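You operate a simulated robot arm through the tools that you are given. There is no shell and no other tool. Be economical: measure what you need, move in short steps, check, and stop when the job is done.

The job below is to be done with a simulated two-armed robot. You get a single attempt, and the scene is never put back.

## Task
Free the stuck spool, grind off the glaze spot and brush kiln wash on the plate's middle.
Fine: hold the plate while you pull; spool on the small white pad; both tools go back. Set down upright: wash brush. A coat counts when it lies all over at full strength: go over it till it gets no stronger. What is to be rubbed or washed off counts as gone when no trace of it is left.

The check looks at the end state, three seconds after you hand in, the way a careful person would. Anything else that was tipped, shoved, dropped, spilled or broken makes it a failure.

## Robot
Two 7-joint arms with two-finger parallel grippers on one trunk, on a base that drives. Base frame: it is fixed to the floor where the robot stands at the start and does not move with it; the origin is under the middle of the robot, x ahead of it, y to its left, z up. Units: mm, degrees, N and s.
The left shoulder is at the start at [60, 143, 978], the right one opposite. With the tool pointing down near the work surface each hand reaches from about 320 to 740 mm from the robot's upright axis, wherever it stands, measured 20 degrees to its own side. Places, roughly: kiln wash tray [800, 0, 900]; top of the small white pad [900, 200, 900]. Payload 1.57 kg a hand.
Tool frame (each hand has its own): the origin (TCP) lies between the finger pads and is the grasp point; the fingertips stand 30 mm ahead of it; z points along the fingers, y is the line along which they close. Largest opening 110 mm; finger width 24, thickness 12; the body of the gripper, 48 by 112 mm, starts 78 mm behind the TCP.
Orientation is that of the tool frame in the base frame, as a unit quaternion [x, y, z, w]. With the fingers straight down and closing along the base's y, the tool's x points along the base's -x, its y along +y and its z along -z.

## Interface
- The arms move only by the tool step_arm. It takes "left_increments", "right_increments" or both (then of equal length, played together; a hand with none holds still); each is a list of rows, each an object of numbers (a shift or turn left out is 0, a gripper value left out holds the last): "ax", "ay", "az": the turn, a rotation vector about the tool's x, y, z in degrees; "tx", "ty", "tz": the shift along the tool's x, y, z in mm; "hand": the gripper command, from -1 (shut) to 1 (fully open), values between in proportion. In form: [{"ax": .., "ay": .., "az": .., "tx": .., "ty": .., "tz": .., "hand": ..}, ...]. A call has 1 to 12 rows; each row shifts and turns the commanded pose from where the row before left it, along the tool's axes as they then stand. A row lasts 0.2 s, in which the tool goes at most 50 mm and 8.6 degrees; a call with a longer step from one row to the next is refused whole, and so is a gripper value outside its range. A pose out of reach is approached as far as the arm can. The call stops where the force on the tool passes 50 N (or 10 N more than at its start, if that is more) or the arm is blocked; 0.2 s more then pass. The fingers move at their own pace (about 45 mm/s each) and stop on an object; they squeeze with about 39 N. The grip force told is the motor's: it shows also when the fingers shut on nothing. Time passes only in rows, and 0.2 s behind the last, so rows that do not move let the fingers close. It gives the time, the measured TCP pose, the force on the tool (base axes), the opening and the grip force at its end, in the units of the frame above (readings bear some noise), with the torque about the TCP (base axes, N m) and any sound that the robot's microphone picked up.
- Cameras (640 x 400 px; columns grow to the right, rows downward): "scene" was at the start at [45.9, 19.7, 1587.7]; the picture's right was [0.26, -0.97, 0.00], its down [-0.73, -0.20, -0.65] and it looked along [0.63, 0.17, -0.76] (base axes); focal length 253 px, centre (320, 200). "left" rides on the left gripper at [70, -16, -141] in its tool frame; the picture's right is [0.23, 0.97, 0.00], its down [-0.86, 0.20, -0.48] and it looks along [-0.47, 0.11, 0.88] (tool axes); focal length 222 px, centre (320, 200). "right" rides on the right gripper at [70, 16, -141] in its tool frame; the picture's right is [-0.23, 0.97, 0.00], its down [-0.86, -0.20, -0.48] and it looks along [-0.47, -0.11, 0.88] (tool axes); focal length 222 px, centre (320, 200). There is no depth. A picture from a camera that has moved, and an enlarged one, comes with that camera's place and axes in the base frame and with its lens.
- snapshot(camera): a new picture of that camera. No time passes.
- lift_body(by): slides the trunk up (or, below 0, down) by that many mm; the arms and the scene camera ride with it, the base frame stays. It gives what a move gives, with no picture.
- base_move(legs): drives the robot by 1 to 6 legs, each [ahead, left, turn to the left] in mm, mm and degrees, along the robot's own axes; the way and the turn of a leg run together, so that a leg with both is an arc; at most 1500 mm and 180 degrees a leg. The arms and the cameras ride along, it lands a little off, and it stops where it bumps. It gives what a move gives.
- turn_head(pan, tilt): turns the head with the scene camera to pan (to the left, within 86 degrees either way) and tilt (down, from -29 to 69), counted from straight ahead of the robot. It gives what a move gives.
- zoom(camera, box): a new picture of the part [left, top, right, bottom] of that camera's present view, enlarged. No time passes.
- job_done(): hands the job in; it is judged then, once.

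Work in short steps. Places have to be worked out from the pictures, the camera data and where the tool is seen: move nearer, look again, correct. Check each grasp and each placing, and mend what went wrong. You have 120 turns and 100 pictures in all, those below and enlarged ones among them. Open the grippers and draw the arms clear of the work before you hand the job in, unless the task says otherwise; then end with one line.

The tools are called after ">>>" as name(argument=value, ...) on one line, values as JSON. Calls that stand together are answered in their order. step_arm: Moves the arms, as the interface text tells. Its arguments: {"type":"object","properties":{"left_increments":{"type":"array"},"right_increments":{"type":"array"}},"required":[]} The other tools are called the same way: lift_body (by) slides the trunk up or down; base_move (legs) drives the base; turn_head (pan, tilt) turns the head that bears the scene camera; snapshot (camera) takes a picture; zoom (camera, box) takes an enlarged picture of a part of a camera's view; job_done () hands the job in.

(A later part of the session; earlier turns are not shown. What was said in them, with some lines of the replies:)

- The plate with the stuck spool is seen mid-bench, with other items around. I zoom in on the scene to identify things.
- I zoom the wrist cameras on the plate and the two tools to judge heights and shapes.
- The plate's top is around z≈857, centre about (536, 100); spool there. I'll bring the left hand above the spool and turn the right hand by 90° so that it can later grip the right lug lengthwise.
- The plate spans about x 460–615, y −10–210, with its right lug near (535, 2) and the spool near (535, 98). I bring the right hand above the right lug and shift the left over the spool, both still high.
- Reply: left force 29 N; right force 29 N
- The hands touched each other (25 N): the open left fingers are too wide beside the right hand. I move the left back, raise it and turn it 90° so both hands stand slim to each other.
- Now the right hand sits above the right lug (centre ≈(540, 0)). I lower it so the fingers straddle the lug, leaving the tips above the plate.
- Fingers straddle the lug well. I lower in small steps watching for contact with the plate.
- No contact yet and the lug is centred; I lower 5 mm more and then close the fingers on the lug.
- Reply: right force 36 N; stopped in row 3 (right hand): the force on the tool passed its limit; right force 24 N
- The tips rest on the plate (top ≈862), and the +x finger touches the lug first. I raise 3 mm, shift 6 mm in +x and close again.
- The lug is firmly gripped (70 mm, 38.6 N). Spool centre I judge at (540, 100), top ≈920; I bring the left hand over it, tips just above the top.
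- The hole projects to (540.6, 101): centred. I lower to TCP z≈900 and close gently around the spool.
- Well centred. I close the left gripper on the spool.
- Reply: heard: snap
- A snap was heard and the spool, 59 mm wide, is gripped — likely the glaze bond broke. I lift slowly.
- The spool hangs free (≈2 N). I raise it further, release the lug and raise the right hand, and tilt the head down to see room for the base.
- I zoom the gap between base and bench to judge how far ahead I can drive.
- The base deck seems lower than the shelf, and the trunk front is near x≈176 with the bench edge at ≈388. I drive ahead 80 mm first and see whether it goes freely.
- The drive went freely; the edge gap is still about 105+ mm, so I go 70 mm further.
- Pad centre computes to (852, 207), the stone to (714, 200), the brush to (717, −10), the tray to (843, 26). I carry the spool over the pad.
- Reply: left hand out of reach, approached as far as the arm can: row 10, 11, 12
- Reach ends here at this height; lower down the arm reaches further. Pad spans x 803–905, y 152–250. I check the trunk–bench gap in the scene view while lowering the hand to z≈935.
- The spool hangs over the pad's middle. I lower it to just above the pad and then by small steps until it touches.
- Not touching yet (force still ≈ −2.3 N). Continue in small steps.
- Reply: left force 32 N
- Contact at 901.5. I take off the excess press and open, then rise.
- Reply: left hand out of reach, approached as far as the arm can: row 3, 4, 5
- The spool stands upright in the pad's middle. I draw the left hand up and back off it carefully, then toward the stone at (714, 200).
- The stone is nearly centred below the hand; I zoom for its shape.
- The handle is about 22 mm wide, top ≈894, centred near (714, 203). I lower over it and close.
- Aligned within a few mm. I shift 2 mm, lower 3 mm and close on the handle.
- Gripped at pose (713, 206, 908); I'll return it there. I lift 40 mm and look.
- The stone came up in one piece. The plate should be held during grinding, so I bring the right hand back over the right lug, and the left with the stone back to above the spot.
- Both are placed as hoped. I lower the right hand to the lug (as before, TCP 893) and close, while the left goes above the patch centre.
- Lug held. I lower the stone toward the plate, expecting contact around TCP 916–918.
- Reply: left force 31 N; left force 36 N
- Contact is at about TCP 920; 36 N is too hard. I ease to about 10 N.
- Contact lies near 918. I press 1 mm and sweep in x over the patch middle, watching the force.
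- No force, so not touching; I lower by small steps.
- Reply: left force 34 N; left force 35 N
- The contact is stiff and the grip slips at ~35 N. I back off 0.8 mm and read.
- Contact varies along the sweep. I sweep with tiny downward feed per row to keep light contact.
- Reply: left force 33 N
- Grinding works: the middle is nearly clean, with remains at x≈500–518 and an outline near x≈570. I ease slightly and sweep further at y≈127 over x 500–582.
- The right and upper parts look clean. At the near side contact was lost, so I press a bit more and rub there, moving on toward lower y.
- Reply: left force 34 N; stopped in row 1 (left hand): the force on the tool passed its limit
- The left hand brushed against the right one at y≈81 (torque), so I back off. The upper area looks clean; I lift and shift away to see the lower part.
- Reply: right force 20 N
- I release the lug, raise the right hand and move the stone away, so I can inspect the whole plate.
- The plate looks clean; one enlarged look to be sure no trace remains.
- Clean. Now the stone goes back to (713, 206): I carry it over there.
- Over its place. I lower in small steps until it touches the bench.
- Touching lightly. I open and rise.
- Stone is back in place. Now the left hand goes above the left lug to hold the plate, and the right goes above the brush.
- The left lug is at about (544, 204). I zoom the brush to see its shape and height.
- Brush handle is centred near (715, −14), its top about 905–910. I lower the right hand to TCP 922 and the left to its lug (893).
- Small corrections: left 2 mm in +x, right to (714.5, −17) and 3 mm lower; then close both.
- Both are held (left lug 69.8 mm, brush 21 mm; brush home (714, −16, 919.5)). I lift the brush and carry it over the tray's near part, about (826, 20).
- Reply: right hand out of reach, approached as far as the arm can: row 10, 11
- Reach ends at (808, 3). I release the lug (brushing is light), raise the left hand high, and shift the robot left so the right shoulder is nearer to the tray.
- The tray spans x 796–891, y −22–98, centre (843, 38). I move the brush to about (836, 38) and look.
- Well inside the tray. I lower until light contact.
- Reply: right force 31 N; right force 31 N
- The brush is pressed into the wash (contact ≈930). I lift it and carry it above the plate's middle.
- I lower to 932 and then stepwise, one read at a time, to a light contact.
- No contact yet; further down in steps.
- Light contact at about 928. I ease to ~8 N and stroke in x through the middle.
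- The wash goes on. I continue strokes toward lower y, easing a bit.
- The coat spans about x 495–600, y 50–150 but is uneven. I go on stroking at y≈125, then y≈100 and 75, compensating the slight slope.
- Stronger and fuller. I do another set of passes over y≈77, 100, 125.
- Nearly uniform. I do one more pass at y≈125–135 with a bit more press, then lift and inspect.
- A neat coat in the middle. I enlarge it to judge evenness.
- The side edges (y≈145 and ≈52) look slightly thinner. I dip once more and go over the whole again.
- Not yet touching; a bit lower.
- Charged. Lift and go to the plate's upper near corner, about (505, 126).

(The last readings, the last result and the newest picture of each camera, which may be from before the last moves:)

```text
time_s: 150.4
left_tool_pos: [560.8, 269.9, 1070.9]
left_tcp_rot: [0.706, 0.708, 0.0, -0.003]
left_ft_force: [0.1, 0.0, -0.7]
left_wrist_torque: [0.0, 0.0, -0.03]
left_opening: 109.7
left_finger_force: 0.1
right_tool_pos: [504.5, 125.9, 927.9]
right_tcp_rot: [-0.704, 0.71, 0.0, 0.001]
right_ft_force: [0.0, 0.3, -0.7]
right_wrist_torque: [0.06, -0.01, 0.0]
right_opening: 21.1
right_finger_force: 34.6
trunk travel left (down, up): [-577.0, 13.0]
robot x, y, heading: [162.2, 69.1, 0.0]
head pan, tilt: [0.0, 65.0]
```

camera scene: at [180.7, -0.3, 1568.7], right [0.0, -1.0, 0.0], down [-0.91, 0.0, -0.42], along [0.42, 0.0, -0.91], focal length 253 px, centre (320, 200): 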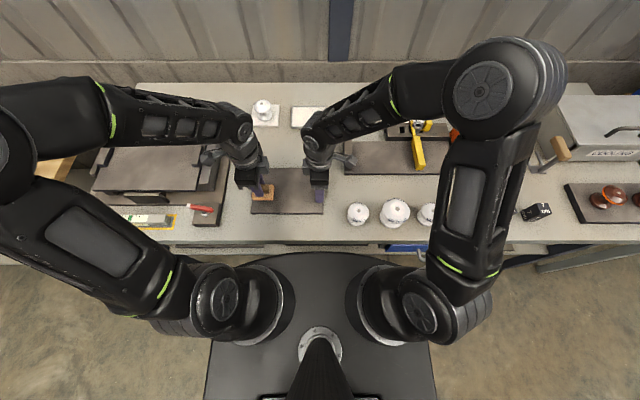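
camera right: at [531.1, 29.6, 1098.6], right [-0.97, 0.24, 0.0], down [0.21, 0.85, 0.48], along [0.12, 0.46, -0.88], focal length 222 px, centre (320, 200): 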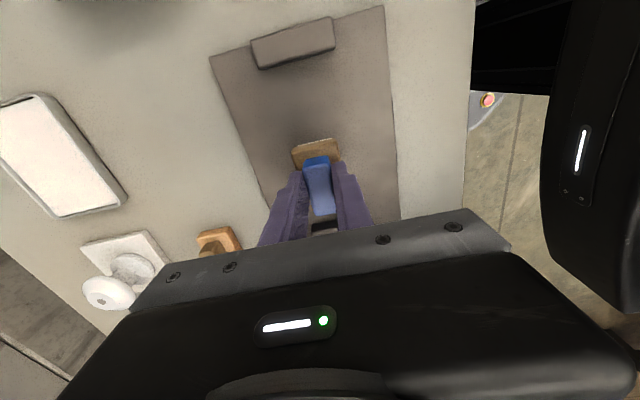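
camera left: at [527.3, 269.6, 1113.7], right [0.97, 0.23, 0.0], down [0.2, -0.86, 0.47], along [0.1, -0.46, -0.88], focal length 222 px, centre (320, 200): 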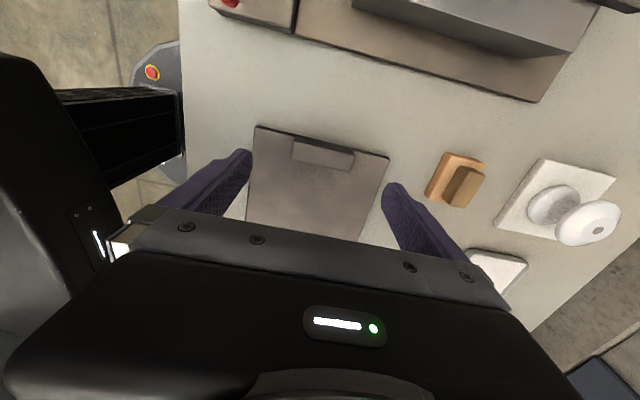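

>>> step_arm(right_increments=[{"tz": 0.8}, {}])

>>> step_arm(right_increments=[{"tz": 0.6}, {}])

```text
time_s: 151.0
left_tool_pos: [560.5, 268.6, 1071.2]
left_tcp_rot: [0.707, 0.707, -0.001, -0.003]
left_ft_force: [-1.0, 0.6, 0.2]
left_wrist_torque: [0.0, -0.02, 0.0]
left_opening: 109.8
left_finger_force: 0.0
right_tool_pos: [506.2, 127.3, 928.2]
right_tcp_rot: [-0.704, 0.71, 0.0, 0.0]
right_ft_force: [0.1, -0.2, -1.6]
right_wrist_torque: [0.01, 0.01, 0.01]
right_opening: 21.2
right_finger_force: 34.7
trunk travel left (down, up): [-577.0, 13.0]
robot x, y, heading: [163.2, 70.2, -0.4]
head pan, tilt: [0.0, 65.0]
```

```text
time_s: 151.6
left_tool_pos: [560.1, 269.9, 1071.8]
left_tcp_rot: [0.707, 0.708, -0.002, -0.003]
left_ft_force: [0.2, 0.7, -0.2]
left_wrist_torque: [0.02, 0.01, 0.03]
left_opening: 110.1
left_finger_force: 0.1
right_tool_pos: [505.9, 126.5, 927.0]
right_tcp_rot: [-0.703, 0.711, 0.0, 0.0]
right_ft_force: [0.6, -0.9, 5.4]
right_wrist_torque: [0.0, 0.0, -0.05]
right_opening: 21.2
right_finger_force: 34.9
trunk travel left (down, up): [-577.0, 13.0]
robot x, y, heading: [163.9, 70.0, -0.2]
head pan, tilt: [0.0, 65.0]
```

Contact (≈6 N). Full passes: y≈126 there and back, then y≈100, then y≈75.

>>> step_arm(right_increments=[{"ty": -8, "tz": 0.3}, {"ty": -8, "tz": 0.1}, {"ty": -8, "tz": 0.1}, {"ty": -8, "tz": 0.1}, {"ty": -8, "tz": 0.1}, {"ty": -8, "tz": 0.1}, {"ty": -8, "tz": 0.1}, {"ty": -8, "tz": 0.1}, {"ty": -8, "tz": 0.1}, {"ty": -8, "tz": 0.1}, {"ty": -3}, {"ty": 3}])

>>> step_arm(right_increments=[{"ty": 8, "tz": -0.1}, {"ty": 8, "tz": -0.1}, {"ty": 8, "tz": -0.1}, {"ty": 8, "tz": -0.1}, {"ty": 8, "tz": -0.1}, {"ty": 8, "tz": -0.1}, {"ty": 8, "tz": -0.1}, {"ty": 8, "tz": -0.1}, {"ty": 8, "tz": -0.1}, {"ty": 8, "tz": -0.1}, {"tx": 12, "ty": 3}, {"tx": 12, "ty": -3}])

>>> step_arm(right_increments=[{"ty": -8, "tz": 0.1}, {"ty": -8, "tz": 0.1}, {"ty": -8, "tz": 0.1}, {"ty": -8, "tz": 0.1}, {"ty": -8, "tz": 0.1}, {"ty": -8, "tz": 0.1}, {"ty": -8, "tz": 0.1}, {"ty": -8, "tz": 0.1}, {"ty": -8, "tz": 0.1}, {"ty": -8, "tz": 0.1}, {"tx": 13, "ty": -3}, {"tx": 13, "ty": 3}])

>>> step_arm(right_increments=[{"ty": 8, "tz": -0.1}, {"ty": 8, "tz": -0.1}, {"ty": 8, "tz": -0.1}, {"ty": 8, "tz": -0.1}, {"ty": 8, "tz": -0.1}, {"ty": 8, "tz": -0.1}, {"ty": 8, "tz": -0.1}, {"ty": 8, "tz": -0.1}, {"ty": 8, "tz": -0.1}, {"ty": 8, "tz": -0.1}, {"ty": 3}, {"ty": -3}])

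>>> step_arm(right_increments=[{"ty": -8, "tz": 0.2}, {"ty": -8, "tz": 0.1}, {"ty": -8, "tz": 0.1}, {"ty": -8, "tz": 0.1}, {"ty": -8, "tz": 0.1}, {"ty": -8, "tz": 0.1}, {"ty": -8, "tz": 0.1}, {"ty": -8, "tz": 0.1}, {"ty": -8, "tz": 0.1}, {"ty": -8, "tz": 0.1}, {"ty": -3}, {}])

>>> step_arm(right_increments=[{"tz": -5}, {"tz": -15}, {"tz": -20}, {"ty": -20}, {"ty": -30, "tx": 10}, {"ty": -30, "tx": 20}, {"ty": -20, "tx": 20}])

>>> zoom(camera="scene", box=[286, 174, 334, 214])

```text
time_s: 154.2
left_tool_pos: [559.5, 269.9, 1072.2]
left_tcp_rot: [0.707, 0.707, 0.0, -0.002]
left_ft_force: [-0.6, 0.5, -0.2]
left_wrist_torque: [0.01, -0.03, 0.01]
left_opening: 109.9
left_finger_force: 0.0
right_tool_pos: [584.9, 126.3, 927.3]
right_tcp_rot: [-0.703, 0.711, -0.002, 0.003]
right_ft_force: [-3.0, -1.8, 31.0]
right_wrist_torque: [-0.12, 0.22, 0.07]
right_opening: 21.2
right_finger_force: 34.2
trunk travel left (down, up): [-577.0, 13.0]
robot x, y, heading: [162.4, 70.3, 0.3]
head pan, tilt: [0.0, 65.0]
```

```text
time_s: 156.8
left_tool_pos: [560.4, 271.4, 1070.8]
left_tcp_rot: [0.706, 0.708, 0.0, -0.002]
left_ft_force: [0.2, -0.1, 0.1]
left_wrist_torque: [0.0, 0.02, 0.0]
left_opening: 110.0
left_finger_force: 0.1
right_tool_pos: [505.0, 105.6, 926.6]
right_tcp_rot: [-0.705, 0.71, 0.0, 0.0]
right_ft_force: [-3.2, 6.3, 20.2]
right_wrist_torque: [0.63, 0.19, 0.01]
right_opening: 21.3
right_finger_force: 34.0
trunk travel left (down, up): [-577.0, 13.0]
robot x, y, heading: [160.4, 70.1, 0.3]
head pan, tilt: [0.0, 65.0]
```

```text
time_s: 159.4
left_tool_pos: [559.5, 271.1, 1070.6]
left_tcp_rot: [0.707, 0.707, -0.001, -0.002]
left_ft_force: [-0.6, -0.4, -0.6]
left_wrist_torque: [-0.02, 0.02, -0.02]
left_opening: 109.9
left_finger_force: 0.0
right_tool_pos: [588.1, 77.9, 926.2]
right_tcp_rot: [-0.704, 0.71, -0.001, 0.003]
right_ft_force: [2.8, 5.6, 20.6]
right_wrist_torque: [0.15, -0.08, 0.0]
right_opening: 21.1
right_finger_force: 34.4
trunk travel left (down, up): [-577.0, 13.0]
robot x, y, heading: [166.6, 73.4, 0.2]
head pan, tilt: [0.0, 65.0]
```

```text
time_s: 162.0
left_tool_pos: [560.4, 269.8, 1070.8]
left_tcp_rot: [0.707, 0.707, -0.001, -0.003]
left_ft_force: [0.6, 0.6, 0.2]
left_wrist_torque: [0.0, -0.01, -0.03]
left_opening: 110.1
left_finger_force: 0.0
right_tool_pos: [504.3, 78.0, 925.7]
right_tcp_rot: [-0.704, 0.71, 0.0, -0.001]
right_ft_force: [-2.6, 2.0, 5.3]
right_wrist_torque: [0.11, 0.08, 0.08]
right_opening: 21.3
right_finger_force: 34.6
trunk travel left (down, up): [-577.0, 13.0]
robot x, y, heading: [160.2, 67.9, 0.2]
head pan, tilt: [0.0, 65.0]
```

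```text
time_s: 164.6
left_tool_pos: [559.3, 270.1, 1072.2]
left_tcp_rot: [0.706, 0.708, 0.0, -0.002]
left_ft_force: [-0.3, 0.3, -0.3]
left_wrist_torque: [0.02, 0.0, -0.01]
left_opening: 110.1
left_finger_force: 0.1
right_tool_pos: [586.0, 78.3, 924.7]
right_tcp_rot: [-0.703, 0.711, -0.001, 0.002]
right_ft_force: [-9.2, -0.1, 21.1]
right_wrist_torque: [-0.02, 0.41, 0.02]
right_opening: 21.0
right_finger_force: 34.6
trunk travel left (down, up): [-577.0, 13.0]
robot x, y, heading: [162.9, 72.9, 0.0]
head pan, tilt: [0.0, 65.0]
```

```text
time_s: 166.2
left_tool_pos: [562.1, 269.3, 1071.4]
left_tcp_rot: [0.706, 0.708, -0.001, -0.003]
left_ft_force: [-0.2, 0.5, 0.1]
left_wrist_torque: [0.03, 0.01, -0.03]
left_opening: 110.1
left_finger_force: 0.1
right_tool_pos: [686.3, 25.1, 963.7]
right_tcp_rot: [-0.704, 0.71, 0.0, 0.0]
right_ft_force: [0.1, -0.6, -0.2]
right_wrist_torque: [-0.01, -0.02, 0.01]
right_opening: 20.8
right_finger_force: 34.3
trunk travel left (down, up): [-577.0, 13.0]
robot x, y, heading: [163.7, 70.5, -0.0]
head pan, tilt: [0.0, 65.0]
```

```text
10.00 times, centred on (310, 194) of scene
camera zoom: at [194.3, 68.7, 1568.6], right [0.0, -1.0, 0.0], down [-0.91, 0.0, -0.42], along [0.42, 0.0, -0.91], focal length 2534 px, centre (420, 260)
```

zoom: 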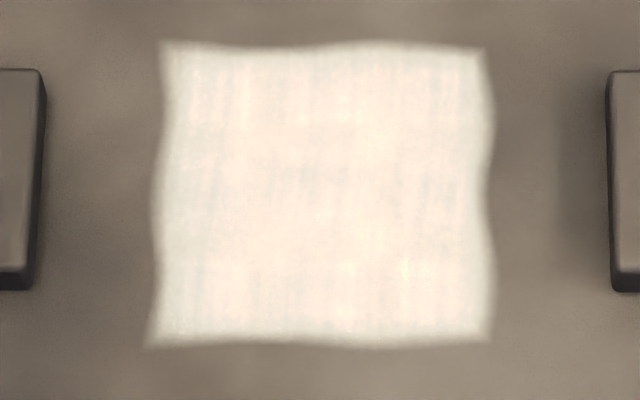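

Almost unchanged, only the edges got a little stronger. To be sure I do one last round over the two side edges (y≈133 and y≈68).

>>> step_arm(right_increments=[{"ty": 20, "tx": -20}, {"ty": 25, "tx": -20}, {"ty": 25, "tx": -20}, {"ty": 28, "tx": -24}, {"tx": -24}, {"tz": 15}, {"tz": 13}, {"tz": 6}, {"tz": 2}, {}])

>>> step_arm(right_increments=[{"tz": 1}, {}])

>>> step_arm(right_increments=[{"tz": 0.7}, {}])

```text
time_s: 168.4
left_tool_pos: [560.0, 269.5, 1071.0]
left_tcp_rot: [0.706, 0.708, 0.0, -0.003]
left_ft_force: [0.0, -0.6, 0.1]
left_wrist_torque: [-0.02, 0.01, 0.0]
left_opening: 110.3
left_finger_force: 0.1
right_tool_pos: [589.9, 134.9, 929.6]
right_tcp_rot: [-0.704, 0.71, 0.0, 0.001]
right_ft_force: [0.5, -0.2, -0.6]
right_wrist_torque: [0.02, 0.04, -0.01]
right_opening: 21.0
right_finger_force: 34.8
trunk travel left (down, up): [-577.0, 13.0]
robot x, y, heading: [163.2, 69.6, -0.4]
head pan, tilt: [0.0, 65.0]
```

```text
time_s: 169.0
left_tool_pos: [561.3, 270.8, 1070.8]
left_tcp_rot: [0.707, 0.708, -0.001, -0.003]
left_ft_force: [-0.9, -0.7, 0.7]
left_wrist_torque: [-0.01, 0.01, -0.01]
left_opening: 110.1
left_finger_force: 0.0
right_tool_pos: [591.0, 134.1, 927.8]
right_tcp_rot: [-0.704, 0.71, -0.001, 0.0]
right_ft_force: [-0.4, 0.1, -0.9]
right_wrist_torque: [-0.01, 0.01, 0.02]
right_opening: 21.1
right_finger_force: 34.4
trunk travel left (down, up): [-577.0, 13.0]
robot x, y, heading: [164.2, 67.1, -0.1]
head pan, tilt: [0.0, 65.0]
```

```text
time_s: 169.6
left_tool_pos: [561.4, 269.9, 1072.0]
left_tcp_rot: [0.706, 0.708, 0.0, -0.003]
left_ft_force: [0.5, 0.0, 0.7]
left_wrist_torque: [-0.05, 0.01, 0.01]
left_opening: 110.0
left_finger_force: 0.0
right_tool_pos: [590.6, 134.2, 927.1]
right_tcp_rot: [-0.703, 0.711, -0.001, 0.001]
right_ft_force: [-0.1, -0.3, -1.1]
right_wrist_torque: [-0.02, -0.02, 0.01]
right_opening: 21.1
right_finger_force: 35.0
trunk travel left (down, up): [-577.0, 13.0]
robot x, y, heading: [160.9, 70.0, -0.0]
head pan, tilt: [0.0, 65.0]
```

>>> step_arm(right_increments=[{"tz": 0.8}, {}])

>>> step_arm(right_increments=[{"tz": 0.7}, {}])

>>> step_arm(right_increments=[{"tz": 0.6}, {}])

```text
time_s: 170.2
left_tool_pos: [561.8, 269.7, 1070.9]
left_tcp_rot: [0.707, 0.707, -0.001, -0.003]
left_ft_force: [0.3, -0.8, 0.1]
left_wrist_torque: [0.01, -0.01, -0.03]
left_opening: 110.2
left_finger_force: 0.1
right_tool_pos: [590.4, 134.4, 926.4]
right_tcp_rot: [-0.704, 0.71, -0.001, 0.001]
right_ft_force: [-0.4, 0.7, -1.0]
right_wrist_torque: [-0.01, 0.02, 0.0]
right_opening: 21.2
right_finger_force: 34.2
trunk travel left (down, up): [-577.0, 13.0]
robot x, y, heading: [161.5, 68.2, -0.0]
head pan, tilt: [0.0, 65.0]
```

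```text
time_s: 170.8
left_tool_pos: [560.9, 269.4, 1071.1]
left_tcp_rot: [0.707, 0.707, -0.001, -0.003]
left_ft_force: [-0.4, 0.1, -1.3]
left_wrist_torque: [-0.01, -0.01, -0.02]
left_opening: 110.2
left_finger_force: 0.0
right_tool_pos: [591.2, 136.1, 925.2]
right_tcp_rot: [-0.704, 0.71, 0.0, 0.0]
right_ft_force: [0.4, 0.1, 1.3]
right_wrist_torque: [-0.04, 0.02, 0.01]
right_opening: 21.1
right_finger_force: 34.1
trunk travel left (down, up): [-577.0, 13.0]
robot x, y, heading: [160.6, 69.0, 0.1]
head pan, tilt: [0.0, 65.0]
```

```text
time_s: 171.4
left_tool_pos: [561.1, 270.1, 1071.8]
left_tcp_rot: [0.706, 0.708, -0.001, -0.003]
left_ft_force: [0.1, 0.2, 0.2]
left_wrist_torque: [0.04, 0.02, -0.08]
left_opening: 110.0
left_finger_force: 0.0
right_tool_pos: [591.7, 135.5, 926.5]
right_tcp_rot: [-0.704, 0.71, -0.001, 0.001]
right_ft_force: [0.0, -2.4, 10.0]
right_wrist_torque: [-0.19, 0.1, 0.03]
right_opening: 21.0
right_finger_force: 34.3
trunk travel left (down, up): [-577.0, 13.0]
robot x, y, heading: [161.0, 67.4, -0.3]
head pan, tilt: [0.0, 65.0]
```

Contact 10 N. Edge passes now.

>>> step_arm(right_increments=[{"ty": 8, "tz": -0.05}, {"ty": 8, "tz": -0.05}, {"ty": 8, "tz": -0.05}, {"ty": 8, "tz": -0.05}, {"ty": 8, "tz": -0.05}, {"ty": 8, "tz": -0.05}, {"ty": 8, "tz": -0.05}, {"ty": 8, "tz": -0.05}, {"ty": 8, "tz": -0.05}, {"ty": 8, "tz": -0.05}, {"ty": 8, "tz": -0.05}, {"ty": -8, "tz": 0.05}])

>>> step_arm(right_increments=[{"ty": -8, "tz": 0.05}, {"ty": -8, "tz": 0.05}, {"ty": -8, "tz": 0.05}, {"ty": -8, "tz": 0.05}, {"ty": -8, "tz": 0.05}, {"ty": -8, "tz": 0.05}, {"ty": -8, "tz": 0.05}, {"ty": -8, "tz": 0.05}, {"ty": -8, "tz": 0.05}, {"ty": -6}, {"tx": 12}, {"tx": 12}])

>>> step_arm(right_increments=[{"tx": 12}, {"tx": 12}, {"tx": 12}, {"tx": 6}, {"ty": 8, "tz": -0.05}, {"ty": 8, "tz": -0.05}, {"ty": 8, "tz": -0.05}, {"ty": 8, "tz": -0.05}, {"ty": 8, "tz": -0.05}, {"ty": 8, "tz": -0.05}, {"ty": 8, "tz": -0.05}, {"ty": 8, "tz": -0.05}])

>>> step_arm(right_increments=[{"ty": 8, "tz": -0.05}, {"ty": 8, "tz": -0.05}, {"ty": 5}, {"ty": -8}, {"ty": -8, "tz": 0.05}, {"ty": -8, "tz": 0.05}, {"ty": -8, "tz": 0.05}, {"ty": -8, "tz": 0.05}, {"ty": -8, "tz": 0.05}, {"ty": -8, "tz": 0.05}, {"ty": -8, "tz": 0.05}, {"ty": -8, "tz": 0.05}])

>>> step_arm(right_increments=[{"ty": -8}, {"ty": -8}, {"tz": -5}, {"tz": -15}, {"tz": -20}, {"ty": -20}, {"ty": -30, "tx": 10}, {"ty": -30, "tx": 20}, {"ty": -20, "tx": 20}])

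>>> zoom(camera="scene", box=[286, 174, 334, 214])

>>> snapshot(camera="right")

```text
time_s: 174.0
left_tool_pos: [561.3, 270.4, 1071.1]
left_tcp_rot: [0.706, 0.708, -0.001, -0.003]
left_ft_force: [0.9, 0.4, -0.9]
left_wrist_torque: [-0.02, 0.03, 0.03]
left_opening: 110.0
left_finger_force: 0.1
right_tool_pos: [510.6, 135.8, 927.7]
right_tcp_rot: [-0.703, 0.711, 0.0, 0.001]
right_ft_force: [0.2, 0.0, -0.9]
right_wrist_torque: [0.0, 0.0, 0.02]
right_opening: 21.2
right_finger_force: 34.0
trunk travel left (down, up): [-577.0, 13.0]
robot x, y, heading: [163.0, 70.5, 0.0]
head pan, tilt: [0.0, 65.0]
```

```text
time_s: 176.6
left_tool_pos: [560.2, 270.7, 1070.4]
left_tcp_rot: [0.707, 0.707, 0.0, -0.002]
left_ft_force: [0.5, 0.1, -0.2]
left_wrist_torque: [0.03, 0.01, 0.0]
left_opening: 110.0
left_finger_force: 0.1
right_tool_pos: [589.1, 111.4, 927.0]
right_tcp_rot: [-0.704, 0.71, -0.001, 0.001]
right_ft_force: [0.6, 3.7, 10.0]
right_wrist_torque: [0.18, 0.0, -0.02]
right_opening: 21.1
right_finger_force: 34.8
trunk travel left (down, up): [-577.0, 13.0]
robot x, y, heading: [161.8, 70.0, -0.1]
head pan, tilt: [0.0, 65.0]
```

```text
time_s: 179.2
left_tool_pos: [561.2, 269.6, 1071.1]
left_tcp_rot: [0.706, 0.708, -0.001, -0.004]
left_ft_force: [0.5, -0.7, 1.0]
left_wrist_torque: [0.0, 0.04, 0.01]
left_opening: 109.8
left_finger_force: 0.0
right_tool_pos: [524.2, 69.8, 925.7]
right_tcp_rot: [-0.704, 0.711, 0.0, 0.0]
right_ft_force: [2.3, -0.8, 9.7]
right_wrist_torque: [-0.04, -0.09, -0.04]
right_opening: 21.1
right_finger_force: 34.2
trunk travel left (down, up): [-577.0, 13.0]
robot x, y, heading: [163.0, 71.2, -0.0]
head pan, tilt: [0.0, 65.0]
```

```text
time_s: 181.8
left_tool_pos: [559.6, 269.8, 1070.9]
left_tcp_rot: [0.707, 0.707, -0.001, -0.003]
left_ft_force: [0.0, -0.9, -0.2]
left_wrist_torque: [0.01, -0.01, 0.0]
left_opening: 110.0
left_finger_force: 0.1
right_tool_pos: [575.3, 68.8, 925.0]
right_tcp_rot: [-0.704, 0.71, -0.001, 0.002]
right_ft_force: [-1.5, 0.7, 4.7]
right_wrist_torque: [-0.09, 0.13, -0.03]
right_opening: 21.1
right_finger_force: 34.9
trunk travel left (down, up): [-577.0, 13.0]
robot x, y, heading: [161.0, 70.4, 0.2]
head pan, tilt: [0.0, 65.0]
```

```text
time_s: 183.8
left_tool_pos: [560.8, 269.9, 1071.7]
left_tcp_rot: [0.706, 0.708, -0.001, -0.004]
left_ft_force: [-0.7, 0.7, 0.4]
left_wrist_torque: [-0.03, 0.03, 0.01]
left_opening: 110.1
left_finger_force: 0.1
right_tool_pos: [692.7, 17.1, 966.4]
right_tcp_rot: [-0.703, 0.711, -0.001, 0.0]
right_ft_force: [0.2, -0.5, -0.6]
right_wrist_torque: [-0.01, -0.03, -0.01]
right_opening: 21.0
right_finger_force: 34.5
trunk travel left (down, up): [-577.0, 13.0]
robot x, y, heading: [160.6, 71.4, -0.2]
head pan, tilt: [0.0, 65.0]
```

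```text
10.00 times, centred on (310, 194) of scene
camera zoom: at [194.4, 68.7, 1568.6], right [0.0, -1.0, 0.0], down [-0.91, 0.0, -0.42], along [0.42, 0.0, -0.91], focal length 2534 px, centre (420, 260)
```

zoom: 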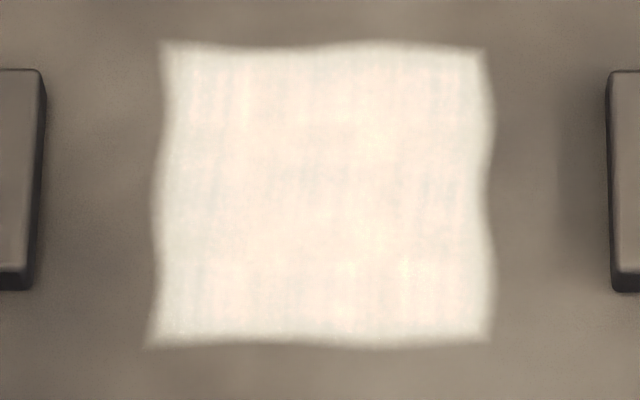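

```text
25 pictures are left
camera right: at [676.7, -52.5, 1105.9], right [-0.97, 0.24, 0.0], down [0.21, 0.85, 0.48], along [0.11, 0.46, -0.88], focal length 222 px, centre (320, 200)
```

right: 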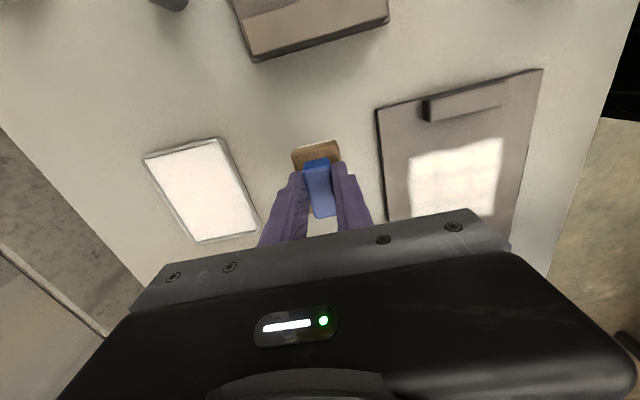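

The coat no longer changes: full strength. Now the brush goes home at (714, −16); expected touch at TCP ≈914.

>>> step_arm(right_increments=[{"tx": 11, "ty": -7}, {"tx": 11, "ty": -7}, {"tx": 11, "ty": -7}, {"tz": 12}, {"tz": 14}, {"tz": 10}, {"tz": 7}, {"tz": 4}, {}])

>>> snapshot(camera="right")

```text
time_s: 185.8
left_tool_pos: [560.5, 271.0, 1071.0]
left_tcp_rot: [0.706, 0.708, 0.0, -0.003]
left_ft_force: [-0.5, -0.1, 0.0]
left_wrist_torque: [0.01, 0.03, 0.01]
left_opening: 110.0
left_finger_force: 0.0
right_tool_pos: [710.7, -15.3, 917.8]
right_tcp_rot: [-0.704, 0.71, 0.0, 0.001]
right_ft_force: [0.5, -0.4, -0.8]
right_wrist_torque: [-0.02, 0.0, 0.0]
right_opening: 21.1
right_finger_force: 34.6
trunk travel left (down, up): [-577.0, 13.0]
robot x, y, heading: [158.6, 70.4, 0.1]
head pan, tilt: [0.0, 65.0]
```

```text
24 pictures are left
camera right: at [695.3, -85.2, 1058.6], right [-0.97, 0.24, 0.0], down [0.21, 0.85, 0.48], along [0.11, 0.46, -0.88], focal length 222 px, centre (320, 200)
```

right: 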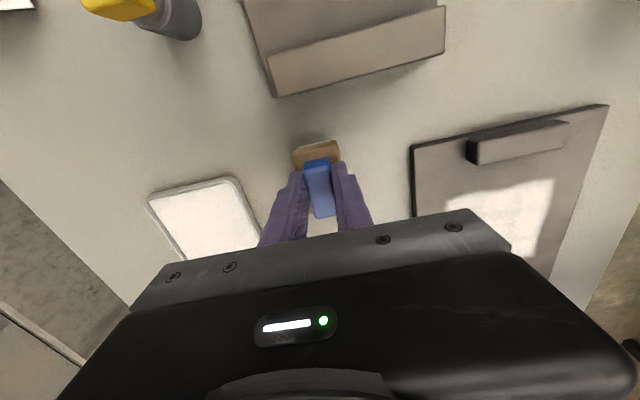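

Shift 3 mm in +x, then lower by small steps to the bench.

>>> step_arm(right_increments=[{"ty": -3, "tz": 1}, {"tz": 1.3}, {}])

>>> step_arm(right_increments=[{"tz": 1}, {}])

>>> step_arm(right_increments=[{"tz": 0.8}, {}])

```text
time_s: 186.6
left_tool_pos: [561.2, 271.1, 1071.1]
left_tcp_rot: [0.707, 0.707, -0.001, -0.003]
left_ft_force: [-0.1, 0.9, 0.0]
left_wrist_torque: [0.04, 0.01, -0.03]
left_opening: 110.2
left_finger_force: 0.1
right_tool_pos: [714.4, -15.3, 916.6]
right_tcp_rot: [-0.704, 0.71, -0.001, 0.0]
right_ft_force: [-0.8, 0.2, -1.3]
right_wrist_torque: [0.0, 0.02, 0.0]
right_opening: 21.1
right_finger_force: 34.8
trunk travel left (down, up): [-577.0, 13.0]
robot x, y, heading: [162.8, 69.8, 0.2]
head pan, tilt: [0.0, 65.0]
```

```text
time_s: 187.2
left_tool_pos: [561.1, 269.5, 1070.4]
left_tcp_rot: [0.707, 0.707, 0.0, -0.003]
left_ft_force: [0.5, 0.3, 0.6]
left_wrist_torque: [0.01, 0.04, -0.01]
left_opening: 110.1
left_finger_force: 0.0
right_tool_pos: [714.4, -15.3, 916.6]
right_tcp_rot: [-0.704, 0.71, -0.001, 0.0]
right_ft_force: [0.5, -0.4, -0.5]
right_wrist_torque: [-0.03, 0.0, -0.03]
right_opening: 21.3
right_finger_force: 34.3
trunk travel left (down, up): [-577.0, 13.0]
robot x, y, heading: [161.3, 69.4, -0.1]
head pan, tilt: [0.0, 65.0]
```

```text
time_s: 187.8
left_tool_pos: [561.6, 270.1, 1071.8]
left_tcp_rot: [0.706, 0.708, 0.0, -0.003]
left_ft_force: [-0.1, 0.4, -0.1]
left_wrist_torque: [0.01, 0.04, 0.0]
left_opening: 110.0
left_finger_force: 0.1
right_tool_pos: [715.1, -14.9, 915.3]
right_tcp_rot: [-0.704, 0.71, -0.001, 0.001]
right_ft_force: [0.5, 0.2, -0.1]
right_wrist_torque: [0.0, 0.0, -0.03]
right_opening: 20.9
right_finger_force: 34.3
trunk travel left (down, up): [-577.0, 13.0]
robot x, y, heading: [164.4, 70.0, -0.2]
head pan, tilt: [0.0, 65.0]
```

>>> step_arm(right_increments=[{"tz": 0.8}, {}])

>>> step_arm(right_increments=[{"tz": 0.7}, {}])

```text
time_s: 188.4
left_tool_pos: [560.5, 269.7, 1071.0]
left_tcp_rot: [0.706, 0.708, -0.001, -0.003]
left_ft_force: [0.2, 0.6, -0.1]
left_wrist_torque: [0.0, -0.02, 0.0]
left_opening: 110.2
left_finger_force: 0.1
right_tool_pos: [714.5, -16.0, 914.0]
right_tcp_rot: [-0.704, 0.71, 0.0, 0.0]
right_ft_force: [-0.4, -1.4, -1.1]
right_wrist_torque: [-0.02, 0.0, -0.01]
right_opening: 21.0
right_finger_force: 34.3
trunk travel left (down, up): [-577.0, 13.0]
robot x, y, heading: [163.6, 67.5, -0.2]
head pan, tilt: [0.0, 65.0]
```

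```text
time_s: 189.0
left_tool_pos: [560.1, 270.2, 1071.2]
left_tcp_rot: [0.706, 0.708, -0.001, -0.004]
left_ft_force: [0.1, 0.3, -0.5]
left_wrist_torque: [-0.03, 0.0, 0.01]
left_opening: 110.2
left_finger_force: 0.0
right_tool_pos: [715.1, -15.1, 913.6]
right_tcp_rot: [-0.705, 0.71, 0.0, 0.0]
right_ft_force: [0.4, -0.3, 3.8]
right_wrist_torque: [-0.08, 0.05, 0.01]
right_opening: 21.1
right_finger_force: 34.7
trunk travel left (down, up): [-577.0, 13.0]
robot x, y, heading: [162.8, 71.6, -0.1]
head pan, tilt: [0.0, 65.0]
```

Touching lightly. I open and rise, then look.

>>> step_arm(right_increments=[{"hand": -0.5}, {"hand": 0}, {"hand": 0.5}, {"hand": 0.8}, {"hand": 0.8}, {"tz": -10}, {"tz": -20}, {"tz": -25}, {"tz": -25}, {"tz": -25}])

>>> snapshot(camera="right")

```text
time_s: 191.2
left_tool_pos: [560.2, 269.4, 1071.5]
left_tcp_rot: [0.707, 0.707, -0.001, -0.003]
left_ft_force: [-0.8, 0.1, 0.3]
left_wrist_torque: [-0.03, -0.01, 0.0]
left_opening: 110.1
left_finger_force: 0.2
right_tool_pos: [714.1, -14.3, 1018.7]
right_tcp_rot: [-0.703, 0.711, -0.001, 0.0]
right_ft_force: [-0.2, 0.1, 0.5]
right_wrist_torque: [-0.03, 0.01, 0.02]
right_opening: 99.0
right_finger_force: 0.1
trunk travel left (down, up): [-577.0, 13.0]
robot x, y, heading: [163.0, 68.7, 0.2]
head pan, tilt: [0.0, 65.0]
```

```text
23 pictures are left
camera right: at [699.0, -84.6, 1159.4], right [-0.97, 0.24, 0.0], down [0.21, 0.85, 0.48], along [0.11, 0.46, -0.88], focal length 222 px, centre (320, 200)
```

right: 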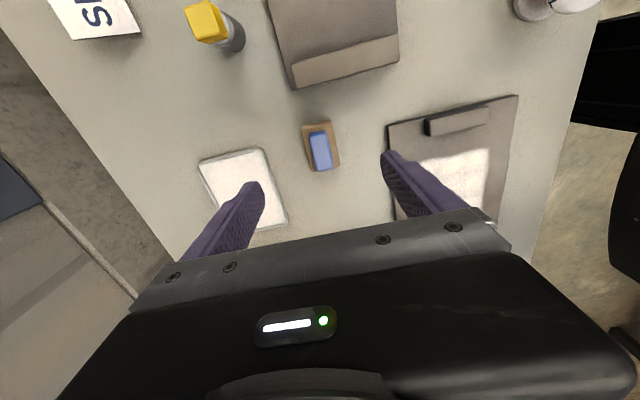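

Brush stands upright in its place. I drive back to clear the work and check the whole scene.

>>> base_move(legs=[[-230, 0, 0]])

>>> turn_head(pan=0, tilt=50)

>>> snapshot(camera="scene")

>>> zoom(camera="scene", box=[240, 130, 420, 250])

```text
time_s: 192.9
left_tool_pos: [331.5, 269.1, 1072.0]
left_tcp_rot: [0.707, 0.707, 0.0, -0.003]
left_ft_force: [-0.2, 0.2, -0.5]
left_wrist_torque: [0.0, -0.05, 0.01]
left_opening: 109.9
left_finger_force: 0.0
right_tool_pos: [486.8, -16.0, 1019.2]
right_tcp_rot: [-0.704, 0.711, -0.001, 0.001]
right_ft_force: [-0.8, 0.1, 0.0]
right_wrist_torque: [0.0, -0.04, 0.0]
right_opening: 98.7
right_finger_force: 0.2
trunk travel left (down, up): [-577.0, 13.0]
robot x, y, heading: [-65.0, 71.0, -0.0]
head pan, tilt: [0.0, 65.0]
```

```text
time_s: 193.7
left_tool_pos: [333.9, 270.1, 1070.6]
left_tcp_rot: [0.706, 0.708, -0.001, -0.003]
left_ft_force: [0.4, 0.3, -0.6]
left_wrist_torque: [0.02, 0.02, 0.0]
left_opening: 110.0
left_finger_force: 0.1
right_tool_pos: [488.3, -14.4, 1019.2]
right_tcp_rot: [-0.703, 0.711, 0.001, 0.0]
right_ft_force: [0.3, 0.6, 0.0]
right_wrist_torque: [-0.03, 0.0, -0.01]
right_opening: 99.0
right_finger_force: 0.1
trunk travel left (down, up): [-577.0, 13.0]
robot x, y, heading: [-66.6, 70.1, 0.1]
head pan, tilt: [0.0, 50.0]
```

```text
22 pictures are left
camera scene: at [-17.0, 69.1, 1586.7], right [0.0, -1.0, 0.0], down [-0.77, 0.0, -0.64], along [0.64, 0.0, -0.77], focal length 253 px, centre (320, 200)
```

scene: 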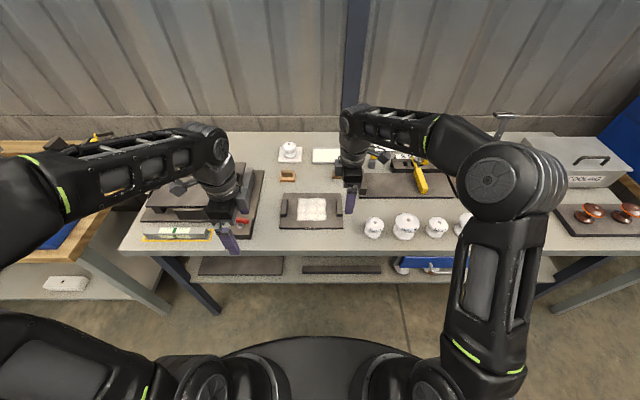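

```text
3.33 times, centred on (330, 190) of scene
camera zoom: at [-17.0, 69.1, 1586.7], right [0.0, -1.0, 0.0], down [-0.77, 0.0, -0.64], along [0.64, 0.0, -0.77], focal length 844 px, centre (287, 233)
```

zoom: 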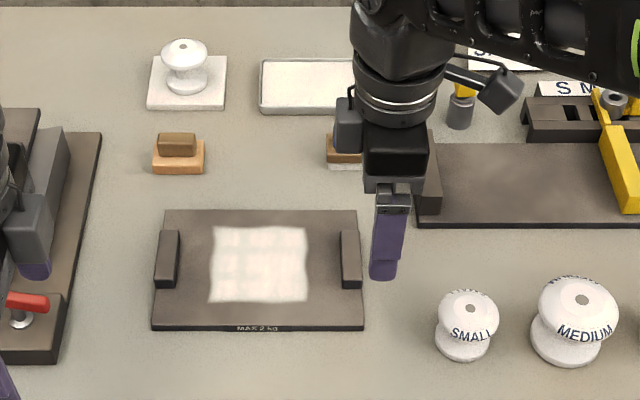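

All is in place: spool on pad, coat even, tools back. I draw back a bit more so that both arms are clear, then check once.

>>> base_move(legs=[[-180, 0, 0]])

>>> snapshot(camera="scene")

```text
time_s: 195.2
left_tool_pos: [152.9, 269.1, 1071.6]
left_tcp_rot: [0.707, 0.708, 0.0, -0.003]
left_ft_force: [-0.9, -0.5, 0.2]
left_wrist_torque: [0.0, -0.04, 0.02]
left_opening: 110.2
left_finger_force: 0.1
right_tool_pos: [307.1, -15.0, 1018.8]
right_tcp_rot: [-0.703, 0.711, 0.0, 0.001]
right_ft_force: [-0.5, -0.5, 0.2]
right_wrist_torque: [0.02, -0.01, 0.01]
right_opening: 99.0
right_finger_force: 0.2
trunk travel left (down, up): [-577.0, 13.0]
robot x, y, heading: [-245.8, 67.5, 0.2]
head pan, tilt: [0.0, 50.0]
```

```text
20 pictures are left
camera scene: at [-198.1, 69.2, 1586.8], right [0.0, -1.0, 0.0], down [-0.77, 0.0, -0.64], along [0.64, 0.0, -0.77], focal length 253 px, centre (320, 200)
```

scene: 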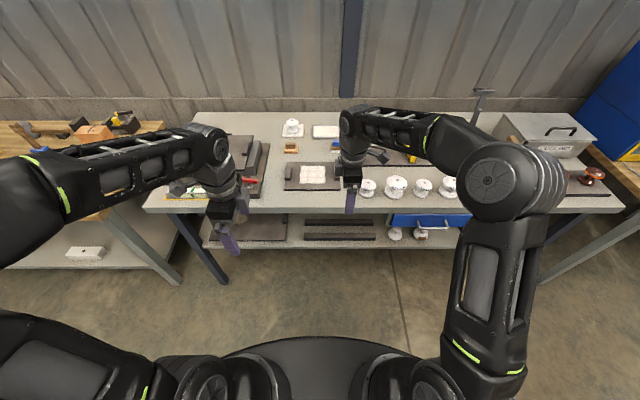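

Everything stands as wanted and the arms are clear; I hand in.

>>> job_done()

```text
The job is handed in.
```

The job is handed in: I gripped the plate's lug while freeing the spool, and the spool now stands upright on the white pad. The glaze spot is ground off with no trace visible. The kiln wash covers the plate's middle, and the last passes made it no stronger. The stone and the wash brush are back in their places with the brush upright, and both arms are open and clear. The plate shifted by a few millimetres during the work.
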